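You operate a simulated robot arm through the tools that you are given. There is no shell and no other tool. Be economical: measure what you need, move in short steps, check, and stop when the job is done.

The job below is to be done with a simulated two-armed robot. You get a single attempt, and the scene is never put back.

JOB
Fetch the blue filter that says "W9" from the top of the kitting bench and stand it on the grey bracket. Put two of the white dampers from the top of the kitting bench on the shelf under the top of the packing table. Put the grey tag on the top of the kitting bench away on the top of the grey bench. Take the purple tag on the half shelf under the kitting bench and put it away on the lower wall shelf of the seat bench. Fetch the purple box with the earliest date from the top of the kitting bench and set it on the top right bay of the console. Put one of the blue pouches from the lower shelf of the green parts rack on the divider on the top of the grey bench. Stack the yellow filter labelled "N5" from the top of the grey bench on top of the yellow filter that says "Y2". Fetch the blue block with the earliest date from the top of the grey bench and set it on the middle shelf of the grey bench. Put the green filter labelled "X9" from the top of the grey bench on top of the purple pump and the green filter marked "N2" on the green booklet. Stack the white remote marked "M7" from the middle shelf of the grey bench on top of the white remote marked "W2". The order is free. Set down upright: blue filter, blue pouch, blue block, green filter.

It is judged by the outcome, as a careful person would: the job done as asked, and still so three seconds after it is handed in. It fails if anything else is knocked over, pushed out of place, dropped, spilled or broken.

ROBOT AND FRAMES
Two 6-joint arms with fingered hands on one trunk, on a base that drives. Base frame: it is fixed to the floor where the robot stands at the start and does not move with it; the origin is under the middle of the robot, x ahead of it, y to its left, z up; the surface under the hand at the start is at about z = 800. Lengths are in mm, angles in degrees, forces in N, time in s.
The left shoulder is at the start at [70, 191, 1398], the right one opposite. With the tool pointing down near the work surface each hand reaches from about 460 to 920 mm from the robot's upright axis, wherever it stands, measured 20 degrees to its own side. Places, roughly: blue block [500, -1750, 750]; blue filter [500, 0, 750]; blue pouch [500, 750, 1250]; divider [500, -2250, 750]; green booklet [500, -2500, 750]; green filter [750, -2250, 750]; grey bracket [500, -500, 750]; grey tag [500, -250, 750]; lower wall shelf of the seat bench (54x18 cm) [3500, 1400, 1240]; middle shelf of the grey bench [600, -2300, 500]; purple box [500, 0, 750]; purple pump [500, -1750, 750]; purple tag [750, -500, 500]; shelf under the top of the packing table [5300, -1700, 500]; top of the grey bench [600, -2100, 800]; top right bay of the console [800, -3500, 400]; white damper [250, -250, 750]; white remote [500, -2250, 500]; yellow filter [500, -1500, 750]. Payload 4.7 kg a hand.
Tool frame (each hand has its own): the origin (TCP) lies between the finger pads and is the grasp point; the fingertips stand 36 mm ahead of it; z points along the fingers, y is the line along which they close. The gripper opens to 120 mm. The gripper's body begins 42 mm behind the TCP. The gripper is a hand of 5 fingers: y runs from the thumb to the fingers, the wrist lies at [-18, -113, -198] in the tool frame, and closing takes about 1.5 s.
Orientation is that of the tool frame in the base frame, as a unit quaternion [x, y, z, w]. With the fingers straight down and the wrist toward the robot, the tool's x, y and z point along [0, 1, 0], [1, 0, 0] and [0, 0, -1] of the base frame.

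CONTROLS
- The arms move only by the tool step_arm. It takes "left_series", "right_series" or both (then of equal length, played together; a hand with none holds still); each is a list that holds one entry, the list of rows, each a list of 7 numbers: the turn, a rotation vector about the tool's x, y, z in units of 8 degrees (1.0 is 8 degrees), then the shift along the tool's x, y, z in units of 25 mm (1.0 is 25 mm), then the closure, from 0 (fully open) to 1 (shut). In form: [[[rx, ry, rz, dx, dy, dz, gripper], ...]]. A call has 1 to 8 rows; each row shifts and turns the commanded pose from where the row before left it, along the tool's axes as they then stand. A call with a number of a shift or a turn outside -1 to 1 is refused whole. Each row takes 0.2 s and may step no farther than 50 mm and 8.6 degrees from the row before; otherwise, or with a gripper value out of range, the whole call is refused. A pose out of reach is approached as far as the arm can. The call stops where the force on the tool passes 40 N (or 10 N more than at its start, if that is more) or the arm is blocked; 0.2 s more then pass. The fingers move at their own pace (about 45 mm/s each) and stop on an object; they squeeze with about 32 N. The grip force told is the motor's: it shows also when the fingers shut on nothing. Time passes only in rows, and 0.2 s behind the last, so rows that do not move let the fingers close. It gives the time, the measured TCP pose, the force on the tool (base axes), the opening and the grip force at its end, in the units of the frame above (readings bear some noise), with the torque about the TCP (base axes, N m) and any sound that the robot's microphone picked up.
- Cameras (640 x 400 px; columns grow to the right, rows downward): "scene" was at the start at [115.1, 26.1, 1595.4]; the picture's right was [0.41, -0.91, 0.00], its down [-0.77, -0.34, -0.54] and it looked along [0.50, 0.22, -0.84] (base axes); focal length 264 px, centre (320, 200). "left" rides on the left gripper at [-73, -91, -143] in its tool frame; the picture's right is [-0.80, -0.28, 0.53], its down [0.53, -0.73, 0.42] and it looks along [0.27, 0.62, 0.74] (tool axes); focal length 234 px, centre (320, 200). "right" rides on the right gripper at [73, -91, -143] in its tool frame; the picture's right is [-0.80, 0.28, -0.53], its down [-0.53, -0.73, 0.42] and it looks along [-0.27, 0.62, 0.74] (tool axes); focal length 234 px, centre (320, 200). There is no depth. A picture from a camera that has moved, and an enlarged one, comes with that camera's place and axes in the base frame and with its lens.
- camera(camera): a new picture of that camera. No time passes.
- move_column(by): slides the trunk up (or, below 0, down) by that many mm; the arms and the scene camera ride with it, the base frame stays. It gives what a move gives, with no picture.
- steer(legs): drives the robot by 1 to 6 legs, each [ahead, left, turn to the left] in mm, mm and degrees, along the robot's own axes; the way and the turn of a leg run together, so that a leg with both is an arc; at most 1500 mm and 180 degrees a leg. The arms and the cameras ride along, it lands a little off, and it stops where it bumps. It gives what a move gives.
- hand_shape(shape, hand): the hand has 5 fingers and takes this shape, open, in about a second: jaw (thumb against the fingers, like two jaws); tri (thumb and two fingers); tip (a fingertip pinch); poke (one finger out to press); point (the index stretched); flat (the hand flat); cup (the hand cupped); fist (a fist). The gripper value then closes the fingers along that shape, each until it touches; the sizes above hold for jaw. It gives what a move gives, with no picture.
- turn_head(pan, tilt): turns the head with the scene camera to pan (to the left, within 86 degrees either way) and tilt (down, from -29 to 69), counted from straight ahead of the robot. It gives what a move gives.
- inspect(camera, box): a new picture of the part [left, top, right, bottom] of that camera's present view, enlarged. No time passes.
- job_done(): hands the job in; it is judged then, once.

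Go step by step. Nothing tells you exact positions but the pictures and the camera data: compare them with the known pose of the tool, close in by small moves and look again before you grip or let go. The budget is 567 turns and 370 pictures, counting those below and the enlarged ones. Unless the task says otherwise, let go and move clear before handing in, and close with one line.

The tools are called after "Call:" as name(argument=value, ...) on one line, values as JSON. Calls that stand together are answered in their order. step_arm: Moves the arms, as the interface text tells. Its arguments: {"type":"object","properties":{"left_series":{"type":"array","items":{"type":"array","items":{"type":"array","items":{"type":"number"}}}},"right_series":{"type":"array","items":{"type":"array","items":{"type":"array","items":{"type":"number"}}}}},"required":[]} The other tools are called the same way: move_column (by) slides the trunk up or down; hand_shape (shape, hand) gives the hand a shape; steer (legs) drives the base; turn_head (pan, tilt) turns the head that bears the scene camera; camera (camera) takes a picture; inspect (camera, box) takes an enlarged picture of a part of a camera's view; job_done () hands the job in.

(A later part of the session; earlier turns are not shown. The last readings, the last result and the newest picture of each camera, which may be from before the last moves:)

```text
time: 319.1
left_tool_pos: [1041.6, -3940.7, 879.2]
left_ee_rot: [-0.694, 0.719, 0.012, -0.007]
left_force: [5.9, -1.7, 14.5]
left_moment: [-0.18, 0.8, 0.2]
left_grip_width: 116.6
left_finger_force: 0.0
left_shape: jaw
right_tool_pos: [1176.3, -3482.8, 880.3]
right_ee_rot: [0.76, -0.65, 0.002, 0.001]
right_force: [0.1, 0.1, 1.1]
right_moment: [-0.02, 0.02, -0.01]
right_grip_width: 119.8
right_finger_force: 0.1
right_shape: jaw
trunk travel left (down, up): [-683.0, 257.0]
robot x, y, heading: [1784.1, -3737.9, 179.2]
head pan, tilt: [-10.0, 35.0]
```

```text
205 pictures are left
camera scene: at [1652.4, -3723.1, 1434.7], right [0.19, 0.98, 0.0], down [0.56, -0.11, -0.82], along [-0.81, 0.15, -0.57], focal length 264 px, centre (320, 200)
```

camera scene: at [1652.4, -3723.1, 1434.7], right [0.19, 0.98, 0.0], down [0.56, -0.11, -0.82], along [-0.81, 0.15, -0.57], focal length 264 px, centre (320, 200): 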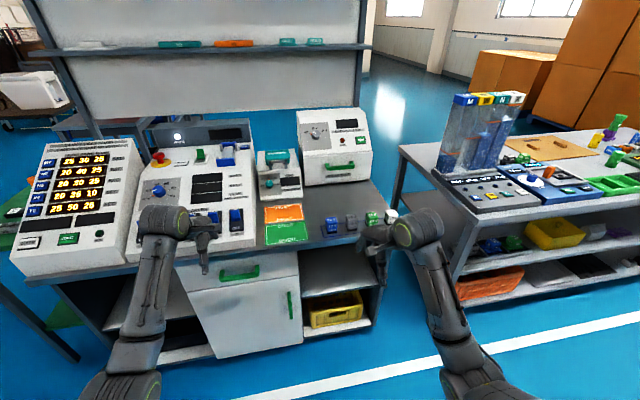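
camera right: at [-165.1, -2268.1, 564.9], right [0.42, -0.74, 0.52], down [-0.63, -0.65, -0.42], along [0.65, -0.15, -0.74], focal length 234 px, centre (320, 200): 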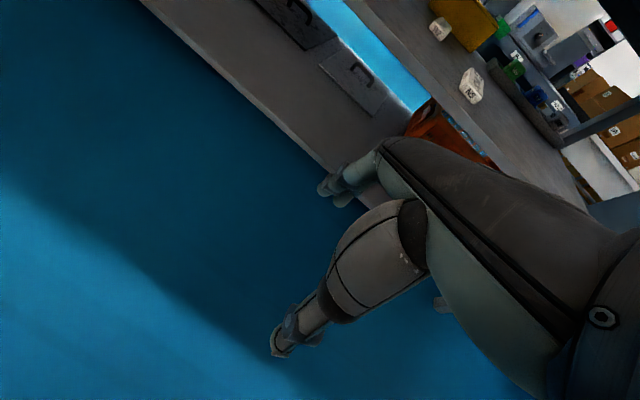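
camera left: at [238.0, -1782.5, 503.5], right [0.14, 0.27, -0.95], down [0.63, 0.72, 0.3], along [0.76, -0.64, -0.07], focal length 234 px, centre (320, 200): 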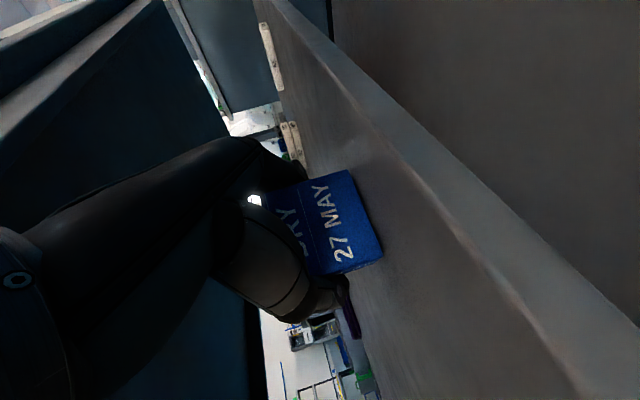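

The left hand touched the console front; I raise and back off at once, and check that nothing moved.

Call:
move_column(by=120)

Call:
steer(legs=[[-450, 0, 1]])

Call:
move_column(by=-400)

Call:
turn_head(pan=-5, tilt=22)

Call:
camera(camera="scene")

```text
time: 320.6
left_tool_pos: [1041.0, -3941.5, 995.9]
left_ee_rot: [-0.694, 0.72, 0.01, -0.004]
left_force: [-0.5, 0.6, 1.0]
left_moment: [-0.01, 0.02, 0.02]
left_grip_width: 119.8
left_finger_force: 0.1
left_shape: jaw
right_tool_pos: [1175.5, -3483.2, 996.9]
right_ee_rot: [0.76, -0.65, 0.003, -0.001]
right_force: [-0.5, -0.3, -0.6]
right_moment: [0.02, 0.03, 0.0]
right_grip_width: 119.3
right_finger_force: 0.1
right_shape: jaw
trunk travel left (down, up): [-803.0, 137.0]
robot x, y, heading: [1785.9, -3739.6, 179.0]
head pan, tilt: [-10.0, 35.0]
```

```text
time: 322.5
left_tool_pos: [1302.7, -3965.4, 1003.2]
left_ee_rot: [-0.702, 0.712, 0.015, -0.008]
left_force: [1.1, 0.2, 1.2]
left_moment: [0.01, 0.04, 0.0]
left_grip_width: 119.8
left_finger_force: 0.0
left_shape: jaw
right_tool_pos: [1426.9, -3504.8, 1000.4]
right_ee_rot: [0.767, -0.641, 0.001, 0.001]
right_force: [0.5, 0.2, 0.4]
right_moment: [-0.01, 0.09, -0.03]
right_grip_width: 119.8
right_finger_force: 0.1
right_shape: jaw
trunk travel left (down, up): [-803.0, 137.0]
robot x, y, heading: [2037.9, -3745.8, -179.8]
head pan, tilt: [-10.0, 35.0]
stopped in leg 1: the robot was blocked; the commanded pose is now the measured one
```

```text
time: 326.4
left_tool_pos: [1296.8, -3966.6, 598.5]
left_ee_rot: [-0.703, 0.711, 0.012, -0.006]
left_force: [0.1, -0.1, 0.2]
left_moment: [0.0, -0.02, -0.03]
left_grip_width: 120.1
left_finger_force: 0.2
left_shape: jaw
right_tool_pos: [1421.9, -3505.6, 597.8]
right_ee_rot: [0.768, -0.641, 0.002, -0.001]
right_force: [0.3, 0.0, 0.0]
right_moment: [-0.01, 0.02, 0.01]
right_grip_width: 119.9
right_finger_force: 0.1
right_shape: jaw
trunk travel left (down, up): [-403.0, 537.0]
robot x, y, heading: [2035.0, -3746.9, -179.4]
head pan, tilt: [-10.0, 35.0]
```

```text
time: 327.1
left_tool_pos: [1296.8, -3965.8, 598.2]
left_ee_rot: [-0.703, 0.711, 0.012, -0.006]
left_force: [-0.7, -0.1, -0.1]
left_moment: [-0.03, 0.0, 0.0]
left_grip_width: 119.8
left_finger_force: 0.0
left_shape: jaw
right_tool_pos: [1423.0, -3505.7, 597.4]
right_ee_rot: [0.768, -0.641, 0.003, -0.001]
right_force: [-0.2, 1.0, 0.7]
right_moment: [0.02, 0.01, -0.03]
right_grip_width: 119.7
right_finger_force: 0.2
right_shape: jaw
trunk travel left (down, up): [-403.0, 537.0]
robot x, y, heading: [2031.1, -3750.4, -179.2]
head pan, tilt: [-5.0, 22.0]
```

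```text
204 pictures are left
camera scene: at [1895.3, -3743.1, 1174.8], right [0.08, 1.0, 0.0], down [0.37, -0.03, -0.93], along [-0.92, 0.07, -0.38], focal length 264 px, centre (320, 200)
```

scene: 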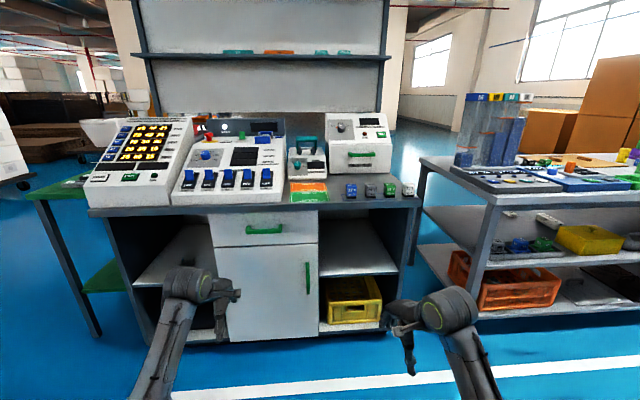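

The top right bay: floor z≈394, about 350 wide, 300 high, front near x≈900. Now I drive up the far aisle to the kitting bench.

Call:
steer(legs=[[200, 0, -0.8]])

Call:
move_column(by=400)

Call:
steer(legs=[[0, -1500, 0], [0, -1500, 0], [0, -800, 0]])

Call:
turn_head(pan=-10, tilt=30)

Call:
camera(camera="scene")

```text
time: 328.7
left_tool_pos: [1097.8, -3957.3, 596.0]
left_ee_rot: [-0.698, 0.716, 0.011, -0.005]
left_force: [-0.3, -0.1, 0.6]
left_moment: [-0.01, -0.03, 0.01]
left_grip_width: 119.9
left_finger_force: 0.1
left_shape: jaw
right_tool_pos: [1229.3, -3497.9, 596.3]
right_ee_rot: [0.763, -0.646, 0.002, -0.002]
right_force: [0.1, -0.5, -0.6]
right_moment: [-0.03, -0.02, -0.03]
right_grip_width: 119.7
right_finger_force: 0.0
right_shape: jaw
trunk travel left (down, up): [-403.0, 537.0]
robot x, y, heading: [1839.8, -3749.9, 179.7]
head pan, tilt: [-5.0, 22.0]
```

```text
time: 332.5
left_tool_pos: [1097.8, -3957.3, 999.6]
left_ee_rot: [-0.698, 0.716, 0.013, -0.006]
left_force: [0.3, -0.1, -0.1]
left_moment: [-0.01, -0.02, -0.02]
left_grip_width: 120.1
left_finger_force: 0.0
left_shape: jaw
right_tool_pos: [1228.8, -3499.3, 998.1]
right_ee_rot: [0.763, -0.647, 0.003, -0.001]
right_force: [1.0, 0.2, 0.7]
right_moment: [0.03, -0.01, 0.01]
right_grip_width: 119.8
right_finger_force: 0.1
right_shape: jaw
trunk travel left (down, up): [-803.0, 137.0]
robot x, y, heading: [1838.8, -3746.5, 180.0]
head pan, tilt: [-5.0, 22.0]
```

```text
time: 350.8
left_tool_pos: [1178.0, -133.3, 999.2]
left_ee_rot: [-0.681, 0.732, 0.012, -0.006]
left_force: [-1.6, 1.2, 0.0]
left_moment: [0.01, 0.0, 0.03]
left_grip_width: 120.0
left_finger_force: 0.1
left_shape: jaw
right_tool_pos: [1329.7, 318.6, 996.8]
right_ee_rot: [0.748, -0.664, 0.002, -0.002]
right_force: [0.1, -1.3, 0.4]
right_moment: [-0.01, 0.01, 0.01]
right_grip_width: 119.9
right_finger_force: 0.0
right_shape: jaw
trunk travel left (down, up): [-803.0, 137.0]
robot x, y, heading: [1925.9, 41.3, 176.9]
head pan, tilt: [-5.0, 22.0]
```

```text
time: 351.5
left_tool_pos: [1176.9, -133.4, 999.1]
left_ee_rot: [-0.682, 0.732, 0.012, -0.006]
left_force: [0.4, 0.0, -0.3]
left_moment: [-0.02, 0.0, 0.02]
left_grip_width: 119.9
left_finger_force: 0.1
left_shape: jaw
right_tool_pos: [1329.2, 318.5, 997.9]
right_ee_rot: [0.748, -0.664, 0.003, -0.001]
right_force: [-0.1, -0.2, 0.7]
right_moment: [0.02, -0.01, 0.01]
right_grip_width: 119.7
right_finger_force: 0.1
right_shape: jaw
trunk travel left (down, up): [-803.0, 137.0]
robot x, y, heading: [1930.0, 43.5, 177.1]
head pan, tilt: [-10.0, 30.0]
```

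```text
203 pictures are left
camera scene: at [1791.0, 62.0, 1562.1], right [0.22, 0.97, 0.0], down [0.49, -0.11, -0.87], along [-0.84, 0.19, -0.5], focal length 264 px, centre (320, 200)
```

scene: 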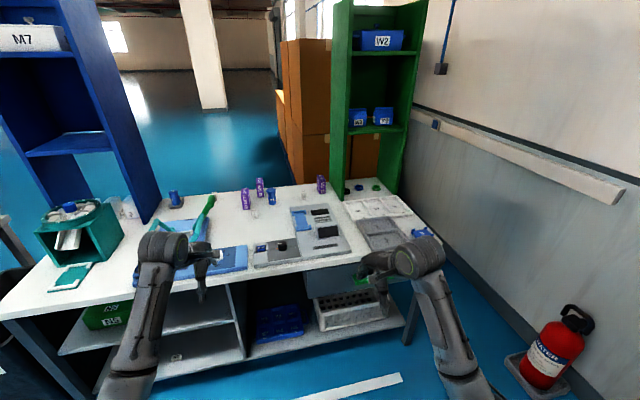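

Call:
inspect(camera="scene", box=[320, 20, 440, 200])

Call:
inspect(camera="scene", box=[30, 270, 290, 400])

Call:
inspect(camera="scene", box=[210, 160, 450, 270])

```text
2.22 times, centred on (380, 110) of scene
camera zoom: at [1791.0, 62.0, 1562.1], right [0.22, 0.97, 0.0], down [0.49, -0.11, -0.87], along [-0.84, 0.19, -0.5], focal length 587 px, centre (187, 400)
```

zoom: 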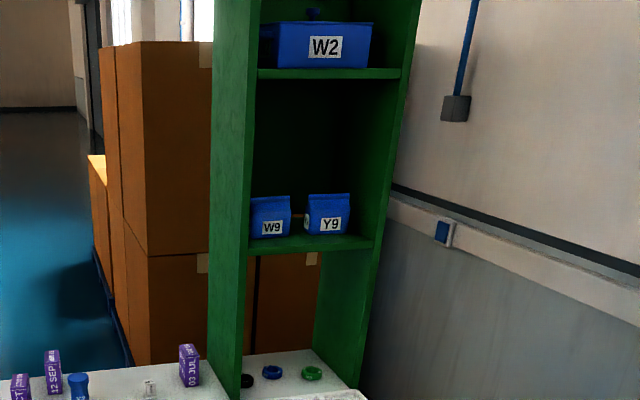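

```text
2.46 times, centred on (160, 335) of scene
camera zoom: at [1791.0, 62.0, 1562.1], right [0.22, 0.97, 0.0], down [0.49, -0.11, -0.87], along [-0.84, 0.19, -0.5], focal length 650 px, centre (714, -132)
```

zoom: 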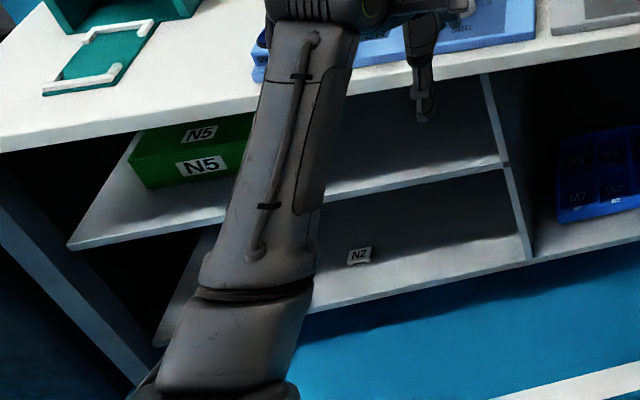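

```text
2.67 times, centred on (330, 215) of scene
camera zoom: at [1791.0, 62.0, 1562.1], right [0.22, 0.97, 0.0], down [0.49, -0.11, -0.87], along [-0.84, 0.19, -0.5], focal length 704 px, centre (293, 160)
```

zoom: 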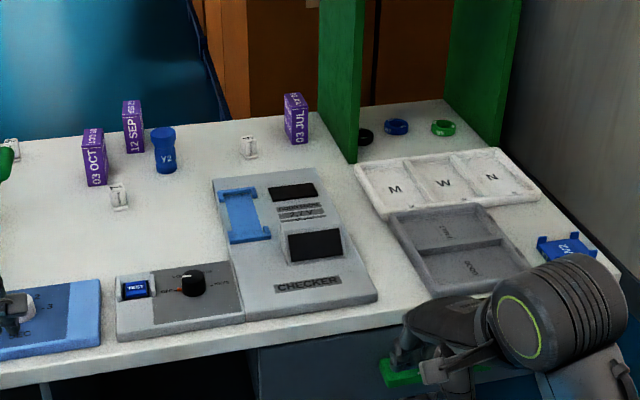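

I see both blue pouches (W9, Y9) on the rack's lower shelf, the purple boxes and dampers. I move to (1410, ~480) facing the rack.

Call:
steer(legs=[[500, 0, 2.9], [0, -430, 0]])

Call:
turn_head(pan=-12, tilt=25)

Call:
camera(camera="scene")

```text
time: 356.7
left_tool_pos: [690.2, 266.4, 998.9]
left_ee_rot: [-0.703, 0.711, 0.011, -0.005]
left_force: [0.5, 1.3, -0.8]
left_moment: [-0.02, 0.0, 0.01]
left_grip_width: 120.0
left_finger_force: 0.0
left_shape: jaw
right_tool_pos: [814.5, 725.0, 997.3]
right_ee_rot: [0.768, -0.641, 0.003, -0.002]
right_force: [-0.4, -0.3, -0.1]
right_moment: [-0.03, 0.01, 0.02]
right_grip_width: 119.6
right_finger_force: 0.0
right_shape: jaw
trunk travel left (down, up): [-803.0, 137.0]
robot x, y, heading: [1431.9, 485.7, -179.3]
head pan, tilt: [-10.0, 30.0]
```

```text
time: 357.3
left_tool_pos: [689.8, 266.1, 998.1]
left_ee_rot: [-0.703, 0.711, 0.011, -0.007]
left_force: [-0.3, -1.0, -0.7]
left_moment: [-0.02, 0.0, -0.01]
left_grip_width: 120.1
left_finger_force: 0.0
left_shape: jaw
right_tool_pos: [815.9, 726.8, 996.4]
right_ee_rot: [0.768, -0.64, 0.003, -0.001]
right_force: [0.3, -0.4, 0.8]
right_moment: [0.01, -0.01, 0.01]
right_grip_width: 119.9
right_finger_force: 0.1
right_shape: jaw
trunk travel left (down, up): [-803.0, 137.0]
robot x, y, heading: [1426.7, 483.7, -179.3]
head pan, tilt: [-12.0, 25.0]
```

```text
199 pictures are left
camera scene: at [1290.1, 501.4, 1570.0], right [0.2, 0.98, 0.0], down [0.41, -0.08, -0.91], along [-0.89, 0.18, -0.42], focal length 264 px, centre (320, 200)
```

scene: 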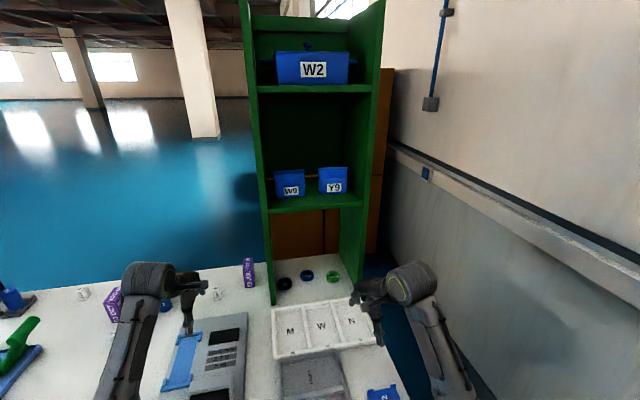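

Call:
inspect(camera="scene", box=[240, 70, 400, 220])

Call:
inspect(camera="scene", box=[80, 240, 320, 360])

```text
2.67 times, centred on (320, 145) of scene
camera zoom: at [1290.1, 501.4, 1570.0], right [0.2, 0.98, 0.0], down [0.41, -0.08, -0.91], along [-0.89, 0.18, -0.42], focal length 704 px, centre (320, 347)
```

zoom: 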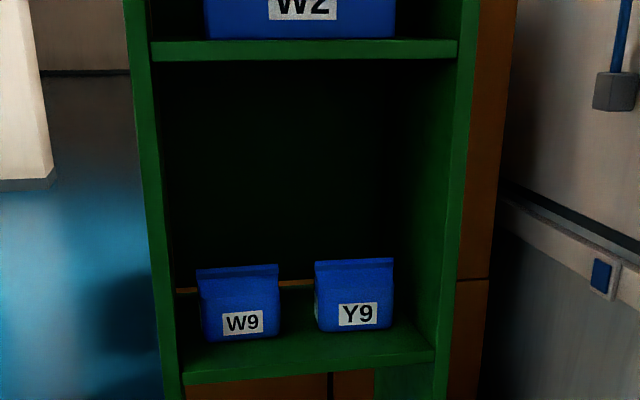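

```text
2.67 times, centred on (200, 300) of scene
camera zoom: at [1290.1, 501.4, 1570.0], right [0.2, 0.98, 0.0], down [0.41, -0.08, -0.91], along [-0.89, 0.18, -0.42], focal length 704 px, centre (640, -67)
```

zoom: 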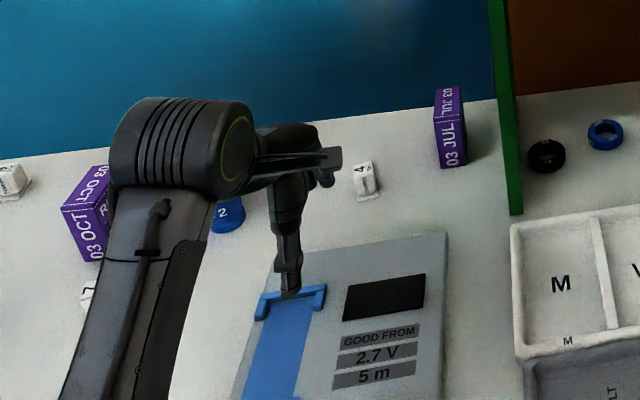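

Pouch Y9's front is near (447,718) on the shelf at z≈1185, top ≈1280. I raise the trunk and pitch the right hand 25° so it can pinch the pouch top from the front.

Call:
move_column(by=135)

Call:
step_arm(right_series=[[[0, 0, 0.65, 0, 0, -1, 0], [0, 0, 0.65, 0, 0, -1, 0], [-0.78, 0, 0, 0, 0, -1, 0], [-0.78, 0, 0, 0, 0, -1, 0], [-0.78, 0, 0, 0, 0, -1, 0], [-0.78, 0, 0, 0, 0, -1, 0], [0, 0, 0, 0, 0, -0.8, 0]]])

Call:
camera(camera="scene")

Call:
camera(camera="right")

```text
time: 359.0
left_tool_pos: [689.7, 266.4, 1132.3]
left_ee_rot: [-0.703, 0.711, 0.011, -0.005]
left_force: [0.8, -0.4, -0.5]
left_moment: [-0.01, -0.03, 0.03]
left_grip_width: 120.0
left_finger_force: 0.1
left_shape: jaw
right_tool_pos: [814.0, 726.4, 1131.6]
right_ee_rot: [0.768, -0.64, 0.003, -0.001]
right_force: [-0.6, -0.8, 0.0]
right_moment: [-0.04, 0.02, -0.01]
right_grip_width: 119.8
right_finger_force: 0.0
right_shape: jaw
trunk travel left (down, up): [-938.0, 2.0]
robot x, y, heading: [1431.1, 485.0, -179.5]
head pan, tilt: [-12.0, 25.0]
```

```text
time: 360.6
left_tool_pos: [690.8, 265.8, 1133.8]
left_ee_rot: [-0.703, 0.711, 0.012, -0.005]
left_force: [0.3, 0.6, 0.3]
left_moment: [-0.01, 0.03, 0.0]
left_grip_width: 119.8
left_finger_force: 0.0
left_shape: jaw
right_tool_pos: [837.7, 725.4, 1298.1]
right_ee_rot: [-0.689, 0.692, 0.152, -0.152]
right_force: [-0.8, -1.0, 0.5]
right_moment: [-0.02, -0.01, 0.04]
right_grip_width: 119.5
right_finger_force: 0.0
right_shape: jaw
trunk travel left (down, up): [-938.0, 2.0]
robot x, y, heading: [1428.7, 484.8, -179.2]
head pan, tilt: [-12.0, 25.0]
```

```text
196 pictures are left
camera scene: at [1289.7, 501.0, 1705.0], right [0.2, 0.98, 0.0], down [0.41, -0.08, -0.91], along [-0.89, 0.18, -0.42], focal length 264 px, centre (320, 200)
```

scene: 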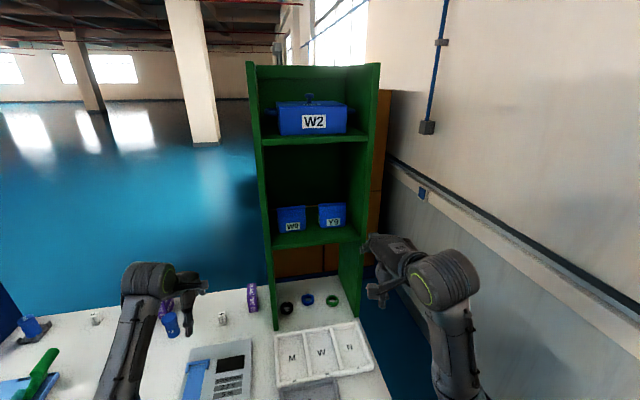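

```text
195 pictures are left
camera right: at [981.0, 652.6, 1391.0], right [-0.03, 0.81, 0.59], down [0.49, 0.53, -0.69], along [-0.87, 0.27, -0.41], focal length 234 px, centre (320, 200)
```

right: 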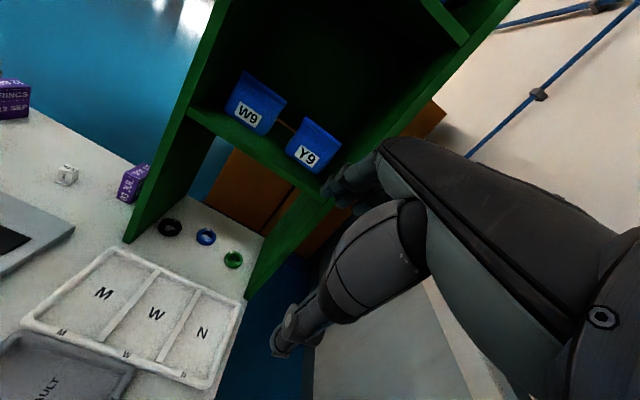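

Call:
steer(legs=[[30, 0, -0.6]])

Call:
step_arm(right_series=[[[0, 0, 0, 0.1, 0.906, 0.39, 0], [0, 0, 0, 0.1, 0.906, 0.39, 0], [0, 0, 0, 0.1, 0.906, 0.39, 0], [0, 0, 0, 0.1, 0.906, 0.39, 0], [0, 0, 0, 0.1, 0.906, 0.39, 0], [0, 0, 0, 0.1, 0.906, 0.39, 0], [0, 0, 0, 0.1, 0.906, 0.39, 0], [0, 0, 0, 0, 0.906, 0.39, 0]]])

Call:
camera(camera="right")

Call:
camera(camera="scene")

```text
time: 361.4
left_tool_pos: [664.9, 273.8, 1138.7]
left_ee_rot: [-0.699, 0.715, 0.014, -0.008]
left_force: [1.9, -0.3, -0.2]
left_moment: [0.0, 0.08, -0.02]
left_grip_width: 120.0
left_finger_force: 0.1
left_shape: jaw
right_tool_pos: [818.1, 730.5, 1302.7]
right_ee_rot: [-0.686, 0.694, 0.154, -0.153]
right_force: [1.5, 0.3, 0.8]
right_moment: [0.01, 0.06, -0.04]
right_grip_width: 119.8
right_finger_force: 0.1
right_shape: jaw
trunk travel left (down, up): [-938.0, 2.0]
robot x, y, heading: [1399.9, 486.2, 179.9]
head pan, tilt: [-12.0, 25.0]
```

```text
time: 363.2
left_tool_pos: [656.3, 274.0, 1133.9]
left_ee_rot: [-0.699, 0.715, 0.012, -0.006]
left_force: [-0.6, 0.1, 0.2]
left_moment: [0.01, 0.0, 0.01]
left_grip_width: 119.8
left_finger_force: 0.1
left_shape: jaw
right_tool_pos: [612.7, 716.6, 1303.0]
right_ee_rot: [-0.687, 0.694, 0.151, -0.151]
right_force: [-0.7, 0.4, 0.5]
right_moment: [-0.05, -0.03, 0.01]
right_grip_width: 119.8
right_finger_force: 0.2
right_shape: jaw
trunk travel left (down, up): [-938.0, 2.0]
robot x, y, heading: [1401.7, 487.5, 180.1]
head pan, tilt: [-12.0, 25.0]
```

```text
194 pictures are left
camera right: at [755.3, 642.8, 1394.7], right [-0.02, 0.81, 0.59], down [0.49, 0.52, -0.69], along [-0.87, 0.28, -0.41], focal length 234 px, centre (320, 200)
```

right: 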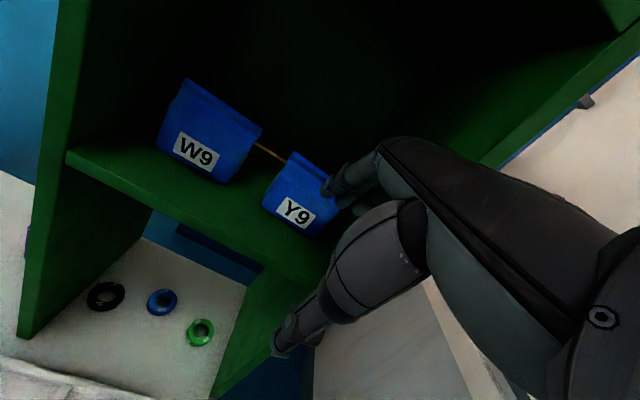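

```text
193 pictures are left
camera scene: at [1260.2, 502.1, 1705.0], right [0.21, 0.98, 0.0], down [0.41, -0.09, -0.91], along [-0.89, 0.19, -0.42], focal length 264 px, centre (320, 200)
```

scene: 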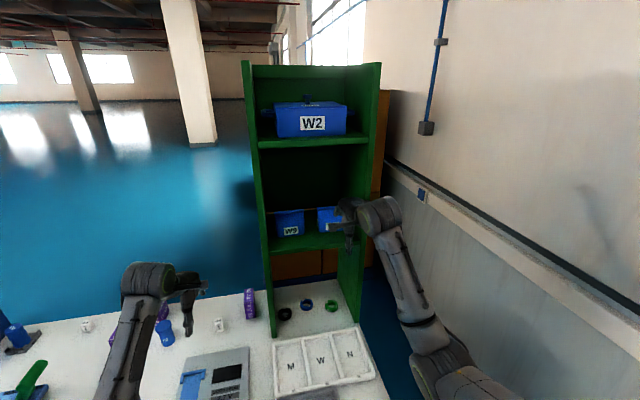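

Call:
step_arm(right_series=[[[0, 0, 0, 0.1, 0.906, 0.41, 0], [0, 0, 0, 0.1, 0.906, 0.41, 0], [0, 0, 0, 0, 0.906, 0.41, 0], [0, 0, 0, 0, 0.906, 0.41, 0], [0, 0, 0, 0, 0.906, 0.41, 0], [0, 0, 0, 0, 0.906, 0.41, 0]]])

Call:
camera(camera="right")

Call:
inspect(camera="scene", box=[240, 140, 420, 270])

```text
time: 364.6
left_tool_pos: [657.4, 274.1, 1132.9]
left_ee_rot: [-0.699, 0.715, 0.013, -0.005]
left_force: [-0.4, 0.6, -0.7]
left_moment: [0.02, -0.03, -0.02]
left_grip_width: 120.1
left_finger_force: 0.0
left_shape: jaw
right_tool_pos: [463.4, 712.3, 1302.4]
right_ee_rot: [-0.686, 0.695, 0.151, -0.151]
right_force: [0.1, 0.5, -0.3]
right_moment: [-0.04, -0.06, -0.01]
right_grip_width: 119.6
right_finger_force: 0.0
right_shape: jaw
trunk travel left (down, up): [-938.0, 2.0]
robot x, y, heading: [1404.4, 486.3, 180.0]
head pan, tilt: [-12.0, 25.0]
```

```text
192 pictures are left
camera right: at [604.8, 637.9, 1395.7], right [-0.02, 0.81, 0.59], down [0.5, 0.52, -0.69], along [-0.87, 0.28, -0.41], focal length 234 px, centre (320, 200)
```

right: 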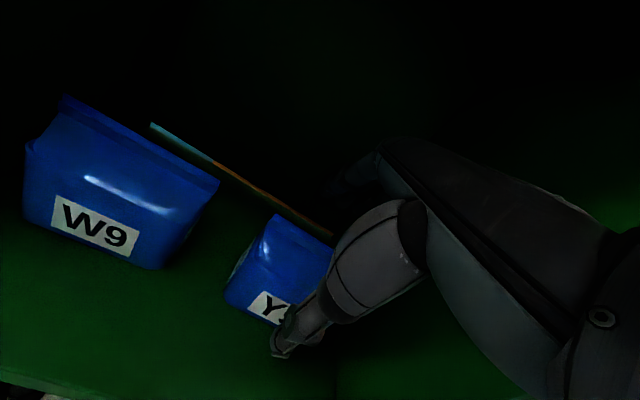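

```text
3.08 times, centred on (330, 205) of scene
camera zoom: at [1259.9, 501.6, 1705.0], right [0.21, 0.98, 0.0], down [0.41, -0.09, -0.91], along [-0.89, 0.19, -0.42], focal length 812 px, centre (289, 185)
```

zoom: 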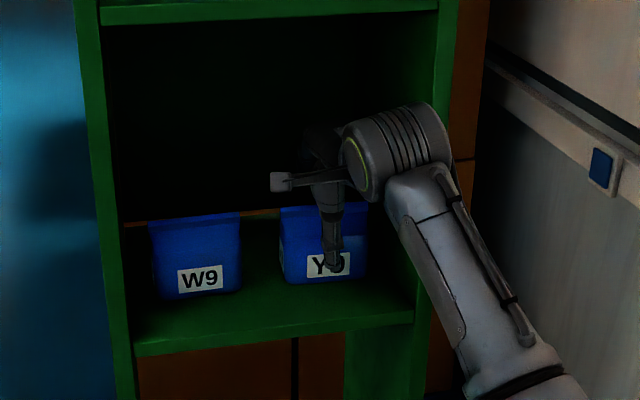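

Call:
step_arm(right_series=[[[0, 0, 0, 0, 0.6, 0.28, 0], [0, 0, 0, 0, 0.6, 0.28, 0], [0, 0, 0, 0, -0.32, 0.69, 0], [0, 0, 0, 0, -0.32, 0.69, 0], [0, 0, 0, 0, 0, 0, 0]]])

Call:
camera(camera="right")

```text
time: 365.8
left_tool_pos: [657.3, 273.1, 1133.6]
left_ee_rot: [-0.699, 0.715, 0.012, -0.006]
left_force: [0.3, 0.4, 0.1]
left_moment: [0.02, -0.01, 0.03]
left_grip_width: 119.9
left_finger_force: 0.1
left_shape: jaw
right_tool_pos: [428.8, 711.8, 1266.9]
right_ee_rot: [-0.686, 0.695, 0.152, -0.151]
right_force: [-0.4, -0.6, -0.2]
right_moment: [-0.01, 0.03, -0.02]
right_grip_width: 119.9
right_finger_force: 0.1
right_shape: jaw
trunk travel left (down, up): [-938.0, 2.0]
robot x, y, heading: [1398.3, 484.8, 180.0]
head pan, tilt: [-12.0, 25.0]
```

```text
190 pictures are left
camera right: at [572.1, 637.9, 1358.5], right [-0.02, 0.81, 0.59], down [0.49, 0.52, -0.69], along [-0.87, 0.28, -0.41], focal length 234 px, centre (320, 200)
```

right: 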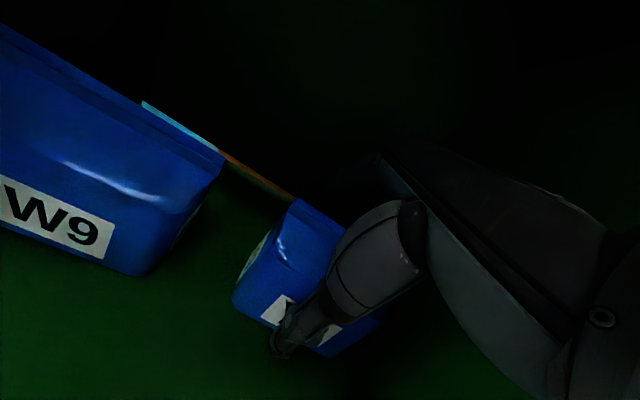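

Call:
step_arm(right_series=[[[0, 0, 0, 0, 0, 0, 1], [0, 0, 0, 0, 0, 0, 1], [0, 0, 0, 0, 0, 0, 1], [0, 0, 0, 0, 0, 0, 1], [0, 0, 0, 0, 0, 0, 1], [0, 0, 0, 0, 0, 0, 1], [0, 0, 0, 0, 0, 0, 1], [0, 0, 0, 0, 0, 0, 1]]])

Call:
camera(camera="right")

```text
time: 367.6
left_tool_pos: [658.1, 273.2, 1133.6]
left_ee_rot: [-0.699, 0.715, 0.012, -0.006]
left_force: [0.0, -0.7, 0.2]
left_moment: [0.0, 0.02, 0.02]
left_grip_width: 120.0
left_finger_force: 0.1
left_shape: jaw
right_tool_pos: [429.7, 712.0, 1266.6]
right_ee_rot: [-0.686, 0.695, 0.151, -0.151]
right_force: [0.3, 0.1, 0.9]
right_moment: [0.03, -0.06, 0.02]
right_grip_width: 58.1
right_finger_force: 32.8
right_shape: jaw
trunk travel left (down, up): [-938.0, 2.0]
robot x, y, heading: [1400.8, 485.2, 180.0]
head pan, tilt: [-12.0, 25.0]
```

```text
189 pictures are left
camera right: at [572.5, 638.4, 1359.1], right [-0.02, 0.81, 0.59], down [0.49, 0.52, -0.69], along [-0.87, 0.28, -0.41], focal length 234 px, centre (320, 200)
```

right: 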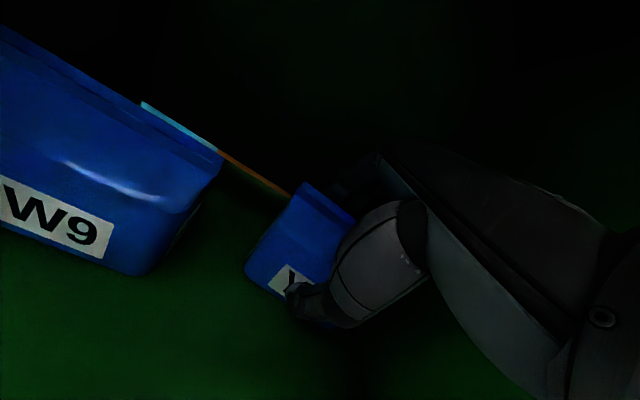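

Call:
step_arm(right_series=[[[0, 0, 0, 0, 0.17, -0.36, 1], [0, 0, 0, 0, 0.34, -0.72, 1], [0, 0, 0, 0, 0.3, -0.6, 1], [0, 0, 0, 0, 0, 0, 1]]])

Call:
camera(camera="right")

Call:
inspect(camera="scene", box=[260, 160, 400, 260])

```text
time: 368.6
left_tool_pos: [656.8, 272.7, 1133.3]
left_ee_rot: [-0.699, 0.715, 0.012, -0.006]
left_force: [-0.6, 0.3, 0.9]
left_moment: [-0.04, -0.01, -0.01]
left_grip_width: 119.9
left_finger_force: 0.0
left_shape: jaw
right_tool_pos: [428.4, 713.6, 1312.8]
right_ee_rot: [-0.686, 0.696, 0.152, -0.15]
right_force: [0.4, -0.7, -0.4]
right_moment: [-0.03, -0.02, 0.03]
right_grip_width: 57.9
right_finger_force: 31.9
right_shape: jaw
trunk travel left (down, up): [-938.0, 2.0]
robot x, y, heading: [1403.4, 486.4, 180.1]
head pan, tilt: [-12.0, 25.0]
```

```text
188 pictures are left
camera right: at [571.7, 639.8, 1404.6], right [-0.03, 0.81, 0.59], down [0.5, 0.52, -0.69], along [-0.87, 0.28, -0.41], focal length 234 px, centre (320, 200)
```

right: 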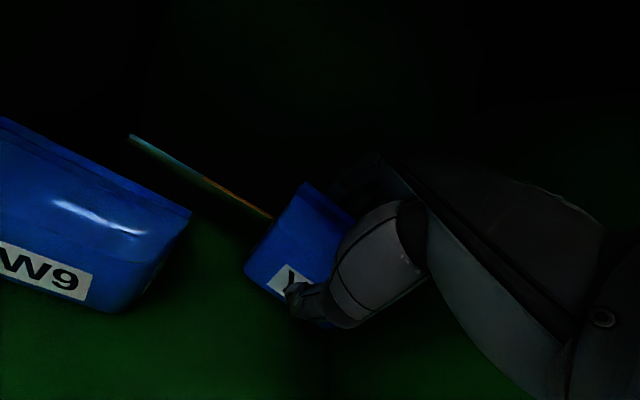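

```text
4.00 times, centred on (330, 210) of scene
camera zoom: at [1259.9, 502.3, 1705.0], right [0.21, 0.98, 0.0], down [0.41, -0.09, -0.91], along [-0.89, 0.19, -0.42], focal length 1056 px, centre (280, 160)
```

zoom: 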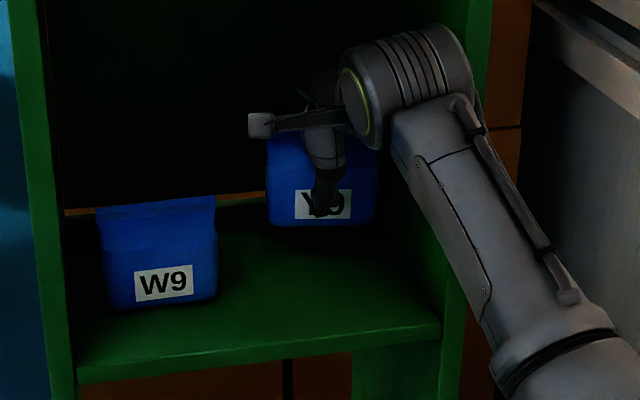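

The pouch is held. I draw it straight back out of the rack.

Call:
step_arm(right_series=[[[0, 0, 0, 0, -0.906, -0.42, 1], [0, 0, 0, 0, -0.906, -0.42, 1], [0, 0, 0, 0, -0.906, -0.42, 1], [0, 0, 0, 0, -0.906, -0.42, 1], [0, 0, 0, 0, -0.906, -0.42, 1], [0, 0, 0, 0, -0.906, -0.42, 1], [0, 0, 0, 0, -0.906, -0.42, 1], [0, 0, 0, 0, -0.906, -0.42, 1]]])

Call:
step_arm(right_series=[[[0, 0, 0, 0, -0.906, -0.42, 1], [0, 0, 0, 0, -0.906, -0.42, 1], [0, 0, 0, 0, -0.906, -0.42, 1], [0, 0, 0, 0, -0.906, -0.42, 1], [0, 0, 0, 0, -0.906, -0.42, 1], [0, 0, 0, 0, -0.906, -0.42, 1]]])

Call:
camera(camera="right")

Call:
camera(camera="scene")

```text
time: 370.4
left_tool_pos: [658.2, 274.0, 1133.6]
left_ee_rot: [-0.699, 0.715, 0.012, -0.006]
left_force: [0.4, 0.1, 0.3]
left_moment: [0.0, -0.02, 0.04]
left_grip_width: 119.9
left_finger_force: 0.1
left_shape: jaw
right_tool_pos: [632.2, 708.5, 1314.5]
right_ee_rot: [-0.687, 0.695, 0.151, -0.152]
right_force: [0.4, 0.0, -0.9]
right_moment: [0.04, 0.02, 0.0]
right_grip_width: 57.9
right_finger_force: 32.4
right_shape: jaw
trunk travel left (down, up): [-938.0, 2.0]
robot x, y, heading: [1402.3, 484.3, 180.2]
head pan, tilt: [-12.0, 25.0]
```

```text
time: 371.8
left_tool_pos: [658.8, 273.5, 1133.8]
left_ee_rot: [-0.699, 0.715, 0.013, -0.007]
left_force: [-0.7, 0.0, 0.0]
left_moment: [-0.01, 0.03, 0.0]
left_grip_width: 119.6
left_finger_force: 0.0
left_shape: jaw
right_tool_pos: [781.1, 710.3, 1312.9]
right_ee_rot: [-0.685, 0.696, 0.152, -0.151]
right_force: [0.0, 1.3, 0.5]
right_moment: [0.0, 0.04, -0.01]
right_grip_width: 57.5
right_finger_force: 32.5
right_shape: jaw
trunk travel left (down, up): [-938.0, 2.0]
robot x, y, heading: [1402.5, 485.9, 180.1]
head pan, tilt: [-12.0, 25.0]
```

```text
186 pictures are left
camera right: at [924.0, 635.5, 1405.5], right [-0.02, 0.81, 0.59], down [0.49, 0.52, -0.69], along [-0.87, 0.28, -0.41], focal length 234 px, centre (320, 200)
```

right: 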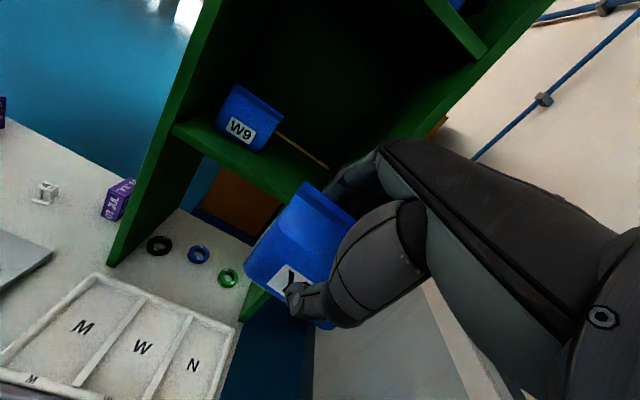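

```text
185 pictures are left
camera scene: at [1261.3, 502.3, 1705.1], right [0.21, 0.98, 0.0], down [0.41, -0.09, -0.91], along [-0.89, 0.19, -0.42], focal length 264 px, centre (320, 200)
```

scene: 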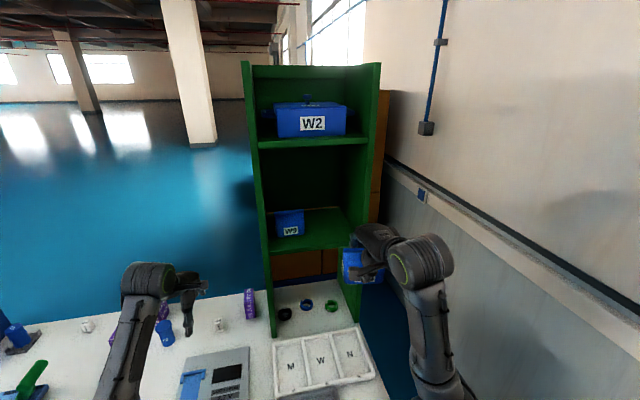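

Now the left hand takes the forward tri pose for the box. I first lift the pouch hand, then lower the trunk and rotate the left hand.

Call:
step_arm(right_series=[[[0, 0, 0, 0, 0.423, -0.906, 1], [0, 0, 0, 0, 0.423, -0.906, 1], [0, 0, 0, 0, 0.423, -0.906, 1], [0, 0, 0, 0, 0.423, -0.906, 1], [0, 0, 0, 0, 0.423, -0.906, 1], [0, 0, 0, 0, 0.423, -0.906, 1], [0, 0, 0, 0, 0.423, -0.906, 1]]], left_series=[[[0, 0, 0, 0, -0.7, 0, 0], [0, 0, 0, 0, -0.7, 0, 0], [0, 0, 0, 0, -0.7, 0, 0], [0, 0, 0, 0, -0.7, 0, 0], [0, 0, 0, 0, -0.7, 0, 0], [0, 0, 0, 0, -0.7, 0, 0], [0, 0, 0, 0, -0.7, 0, 0]]])

Call:
hand_shape(shape="tri", hand="left")

Call:
steer(legs=[[-250, 0, 0]])

Call:
step_arm(left_series=[[[-0.577, 0.577, 0.577, 0, 0, 0, 0], [-0.577, 0.577, 0.577, 0, 0, 0, 0], [-0.577, 0.577, 0.577, 0, 0, 0, 0], [-0.577, 0.577, 0.577, 0, 0, 0, 0], [-0.577, 0.577, 0.577, 0, 0, 0, 0], [-0.577, 0.577, 0.577, 0, 0, 0, 0], [-0.577, 0.577, 0.577, 0, 0, 0, 0], [-0.577, 0.577, 0.577, 0, 0, 0, 0]]])

Call:
step_arm(left_series=[[[-0.577, 0.577, 0.577, 0, 0, 0, 0], [-0.577, 0.577, 0.577, 0, 0, 0, 0], [-0.577, 0.577, 0.577, 0, 0, 0, 0], [-0.577, 0.577, 0.577, 0, 0, 0, 0], [-0.577, 0.577, 0.577, 0, 0, 0, 0]]])

```text
time: 373.4
left_tool_pos: [778.9, 270.0, 1130.2]
left_ee_rot: [-0.699, 0.715, 0.012, -0.007]
left_force: [-0.2, 0.4, 0.5]
left_moment: [-0.02, 0.02, 0.04]
left_grip_width: 119.9
left_finger_force: 0.0
left_shape: jaw
right_tool_pos: [724.4, 734.2, 1450.8]
right_ee_rot: [-0.687, 0.695, 0.151, -0.152]
right_force: [-0.1, 0.2, -0.6]
right_moment: [-0.02, -0.01, -0.01]
right_grip_width: 57.7
right_finger_force: 32.2
right_shape: jaw
right hand out of reach, approached as far as the arm can: row 2, 3, 4, 5, 6, 7
trunk travel left (down, up): [-938.0, 2.0]
robot x, y, heading: [1403.5, 487.0, 179.9]
head pan, tilt: [-12.0, 25.0]
```

```text
time: 374.3
left_tool_pos: [777.0, 269.2, 1130.3]
left_ee_rot: [-0.699, 0.715, 0.011, -0.006]
left_force: [-0.5, -0.1, -0.9]
left_moment: [0.02, -0.01, 0.0]
left_grip_width: 120.0
left_finger_force: 0.0
left_shape: tri
right_tool_pos: [722.8, 735.3, 1451.0]
right_ee_rot: [-0.686, 0.695, 0.152, -0.152]
right_force: [0.4, -0.2, -1.2]
right_moment: [-0.01, 0.02, 0.0]
right_grip_width: 57.6
right_finger_force: 32.5
right_shape: jaw
trunk travel left (down, up): [-938.0, 2.0]
robot x, y, heading: [1397.1, 485.5, 180.0]
head pan, tilt: [-12.0, 25.0]
```

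```text
time: 376.1
left_tool_pos: [1026.7, 269.6, 1129.3]
left_ee_rot: [-0.699, 0.715, 0.011, -0.005]
left_force: [0.2, -0.7, -0.1]
left_moment: [0.04, -0.01, -0.01]
left_grip_width: 119.9
left_finger_force: 0.1
left_shape: tri
right_tool_pos: [970.9, 735.0, 1449.0]
right_ee_rot: [-0.687, 0.695, 0.15, -0.151]
right_force: [0.0, -0.4, -0.5]
right_moment: [-0.02, -0.02, 0.03]
right_grip_width: 57.5
right_finger_force: 31.7
right_shape: jaw
trunk travel left (down, up): [-938.0, 2.0]
robot x, y, heading: [1648.2, 487.7, 179.9]
head pan, tilt: [-12.0, 25.0]
```

```text
time: 377.9
left_tool_pos: [1029.1, 269.8, 1129.2]
left_ee_rot: [-0.375, 0.814, 0.014, -0.443]
left_force: [0.2, -0.2, 0.0]
left_moment: [0.03, 0.02, 0.02]
left_grip_width: 119.9
left_finger_force: 0.1
left_shape: tri
right_tool_pos: [973.1, 734.3, 1450.2]
right_ee_rot: [-0.687, 0.694, 0.151, -0.152]
right_force: [0.9, -0.1, -0.5]
right_moment: [-0.01, 0.0, -0.02]
right_grip_width: 57.4
right_finger_force: 31.9
right_shape: jaw
trunk travel left (down, up): [-938.0, 2.0]
robot x, y, heading: [1652.0, 483.5, 179.8]
head pan, tilt: [-12.0, 25.0]
```

```text
time: 379.1
left_tool_pos: [1028.8, 267.5, 1129.7]
left_ee_rot: [-0.108, 0.75, 0.013, -0.653]
left_force: [0.9, 0.9, 1.0]
left_moment: [0.01, 0.0, -0.05]
left_grip_width: 119.9
left_finger_force: 0.0
left_shape: tri
right_tool_pos: [973.2, 734.6, 1450.0]
right_ee_rot: [-0.687, 0.695, 0.151, -0.152]
right_force: [-0.2, 0.2, 0.2]
right_moment: [0.0, -0.02, -0.01]
right_grip_width: 57.9
right_finger_force: 31.6
right_shape: jaw
trunk travel left (down, up): [-938.0, 2.0]
robot x, y, heading: [1654.4, 484.0, 180.3]
head pan, tilt: [-12.0, 25.0]
```

Call:
step_arm(left_series=[[[-0.293, -0.667, 0.47, 0, 0, 0, 0], [-0.293, -0.667, 0.47, 0, 0, 0, 0], [-0.293, -0.667, 0.47, 0, 0, 0, 0], [0, 0, 0, 0.755, 0.35, 0.993, 0], [0, 0, 0, 0.755, 0.35, 0.993, 0], [0, 0, 0, 0.755, 0.35, 0.993, 0], [0, 0, 0, 0.755, 0.35, 0.993, 0], [0, 0, 0, 0.755, 0.35, 0.993, 0]]])

Call:
step_arm(left_series=[[[0, 0, 0, 0.755, 0.35, 0.993, 0], [0, 0, 0, 0.755, 0.35, 0.993, 0], [0, 0, 0, 0.755, 0.35, 0.993, 0], [0, 0, 0, 0.755, 0.35, 0.993, 0], [0, 0, 0, 0.755, 0.35, 0.993, 0], [0, 0, 0, 0.755, 0.35, 0.993, 0]]])

Call:
move_column(by=-300)

Call:
turn_head(pan=8, tilt=35)

Call:
camera(camera="scene")

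Call:
camera(camera="left")

```text
time: 380.9
left_tool_pos: [874.8, 319.2, 1167.1]
left_ee_rot: [0.009, 0.839, 0.008, -0.544]
left_force: [0.7, -0.6, -0.8]
left_moment: [0.01, 0.0, 0.0]
left_grip_width: 119.7
left_finger_force: 0.0
left_shape: tri
right_tool_pos: [972.5, 735.4, 1450.2]
right_ee_rot: [-0.687, 0.695, 0.152, -0.152]
right_force: [-1.0, 0.4, -1.3]
right_moment: [0.01, 0.0, 0.04]
right_grip_width: 58.0
right_finger_force: 32.4
right_shape: jaw
trunk travel left (down, up): [-938.0, 2.0]
robot x, y, heading: [1650.5, 486.9, 180.0]
head pan, tilt: [-12.0, 25.0]
```

```text
time: 382.3
left_tool_pos: [695.5, 375.0, 1209.7]
left_ee_rot: [0.008, 0.839, 0.008, -0.545]
left_force: [1.2, -1.2, -1.0]
left_moment: [0.0, 0.01, 0.02]
left_grip_width: 120.1
left_finger_force: 0.0
left_shape: tri
right_tool_pos: [972.6, 735.6, 1450.0]
right_ee_rot: [-0.687, 0.695, 0.152, -0.152]
right_force: [0.3, 0.4, -0.9]
right_moment: [-0.02, -0.02, 0.01]
right_grip_width: 57.9
right_finger_force: 32.2
right_shape: jaw
trunk travel left (down, up): [-938.0, 2.0]
robot x, y, heading: [1651.9, 485.0, 179.9]
head pan, tilt: [-12.0, 25.0]
```

```text
time: 385.3
left_tool_pos: [696.3, 375.0, 910.4]
left_ee_rot: [0.009, 0.838, 0.009, -0.545]
left_force: [0.0, 0.0, -0.2]
left_moment: [-0.01, -0.03, 0.0]
left_grip_width: 119.9
left_finger_force: 0.0
left_shape: tri
right_tool_pos: [973.3, 734.3, 1149.5]
right_ee_rot: [-0.687, 0.695, 0.151, -0.152]
right_force: [-0.7, 0.1, -1.8]
right_moment: [0.03, -0.03, 0.01]
right_grip_width: 57.3
right_finger_force: 31.9
right_shape: jaw
trunk travel left (down, up): [-638.0, 302.0]
robot x, y, heading: [1647.2, 482.1, 179.9]
head pan, tilt: [-12.0, 25.0]
```

```text
time: 386.2
left_tool_pos: [695.2, 374.8, 910.4]
left_ee_rot: [0.009, 0.838, 0.008, -0.545]
left_force: [-0.6, -0.4, -1.1]
left_moment: [0.0, -0.03, -0.02]
left_grip_width: 119.8
left_finger_force: 0.1
left_shape: tri
right_tool_pos: [973.2, 734.0, 1149.2]
right_ee_rot: [-0.687, 0.694, 0.151, -0.152]
right_force: [-0.2, -0.9, 0.2]
right_moment: [-0.02, 0.01, -0.03]
right_grip_width: 57.9
right_finger_force: 32.3
right_shape: jaw
trunk travel left (down, up): [-638.0, 302.0]
robot x, y, heading: [1653.9, 484.2, 179.7]
head pan, tilt: [8.0, 35.0]
```

```text
184 pictures are left
camera scene: at [1513.8, 470.7, 1389.3], right [-0.14, 0.99, 0.0], down [0.57, 0.08, -0.82], along [-0.81, -0.11, -0.57], focal length 264 px, centre (320, 200)
```

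scene: 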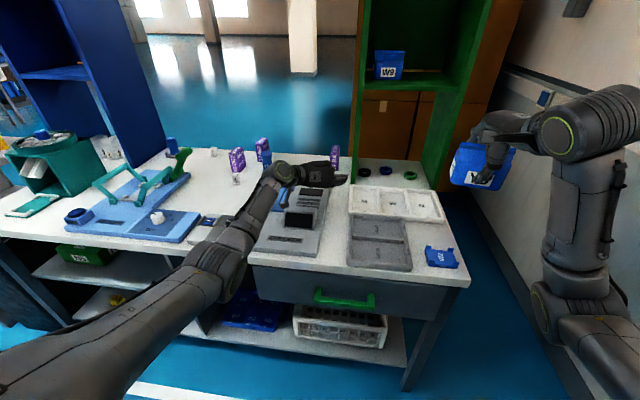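

```text
183 pictures are left
camera left: at [854.1, 280.3, 901.4], right [-0.16, -0.27, -0.95], down [-0.62, -0.72, 0.31], along [-0.77, 0.64, -0.05], focal length 234 px, centre (320, 200)
```

left: 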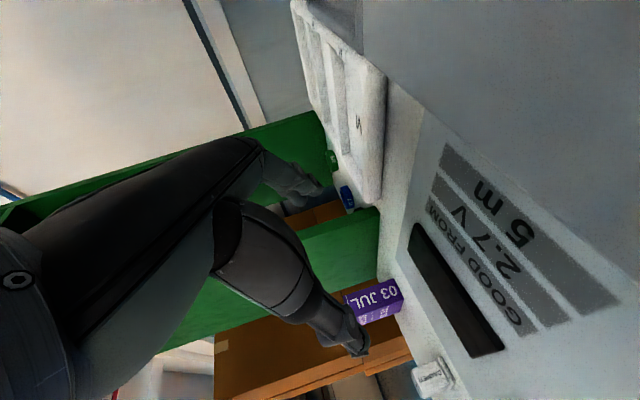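

Call:
steer(legs=[[230, -9, 0.2]])

Call:
move_column(by=-45)

Call:
camera(camera="left")

Call:
camera(camera="scene")

```text
time: 387.9
left_tool_pos: [466.1, 380.7, 908.2]
left_ee_rot: [0.006, 0.838, 0.008, -0.546]
left_force: [0.0, -0.3, 0.3]
left_moment: [0.0, -0.02, 0.01]
left_grip_width: 120.0
left_finger_force: 0.1
left_shape: tri
right_tool_pos: [742.2, 742.1, 1149.5]
right_ee_rot: [-0.688, 0.693, 0.151, -0.152]
right_force: [-0.8, -0.3, -1.1]
right_moment: [0.0, 0.03, -0.01]
right_grip_width: 57.7
right_finger_force: 31.8
right_shape: jaw
trunk travel left (down, up): [-638.0, 302.0]
robot x, y, heading: [1421.2, 493.8, -180.1]
head pan, tilt: [8.0, 35.0]
```

```text
time: 388.8
left_tool_pos: [466.1, 381.2, 866.1]
left_ee_rot: [0.008, 0.838, 0.008, -0.546]
left_force: [-0.2, 0.1, 0.9]
left_moment: [-0.02, 0.03, -0.02]
left_grip_width: 119.8
left_finger_force: 0.0
left_shape: tri
right_tool_pos: [743.4, 742.4, 1104.9]
right_ee_rot: [-0.687, 0.694, 0.152, -0.152]
right_force: [0.2, -0.1, -0.5]
right_moment: [-0.01, -0.05, 0.02]
right_grip_width: 57.6
right_finger_force: 31.9
right_shape: jaw
trunk travel left (down, up): [-593.0, 347.0]
robot x, y, heading: [1420.3, 489.2, -179.8]
head pan, tilt: [8.0, 35.0]
```

```text
182 pictures are left
camera left: at [624.9, 286.9, 857.2], right [-0.16, -0.27, -0.95], down [-0.62, -0.72, 0.31], along [-0.77, 0.64, -0.05], focal length 234 px, centre (320, 200)
```

left: 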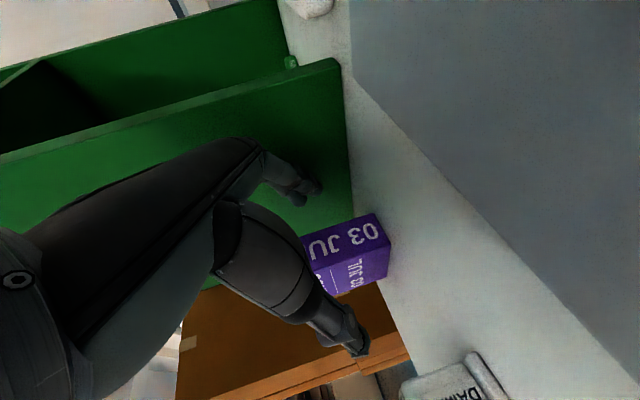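

```text
181 pictures are left
camera scene: at [1284.4, 478.9, 1344.4], right [-0.14, 0.99, 0.0], down [0.57, 0.08, -0.82], along [-0.81, -0.12, -0.57], focal length 264 px, centre (320, 200)
```

scene: 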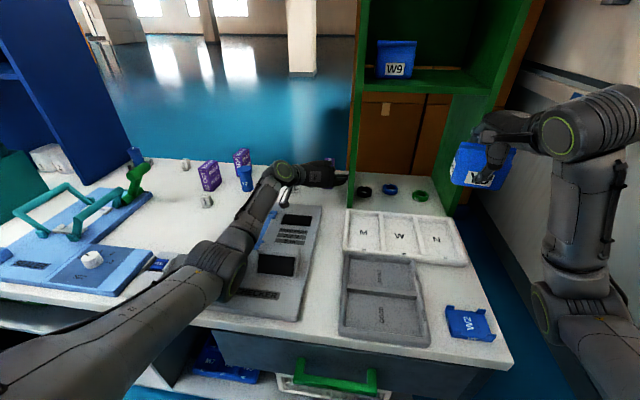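

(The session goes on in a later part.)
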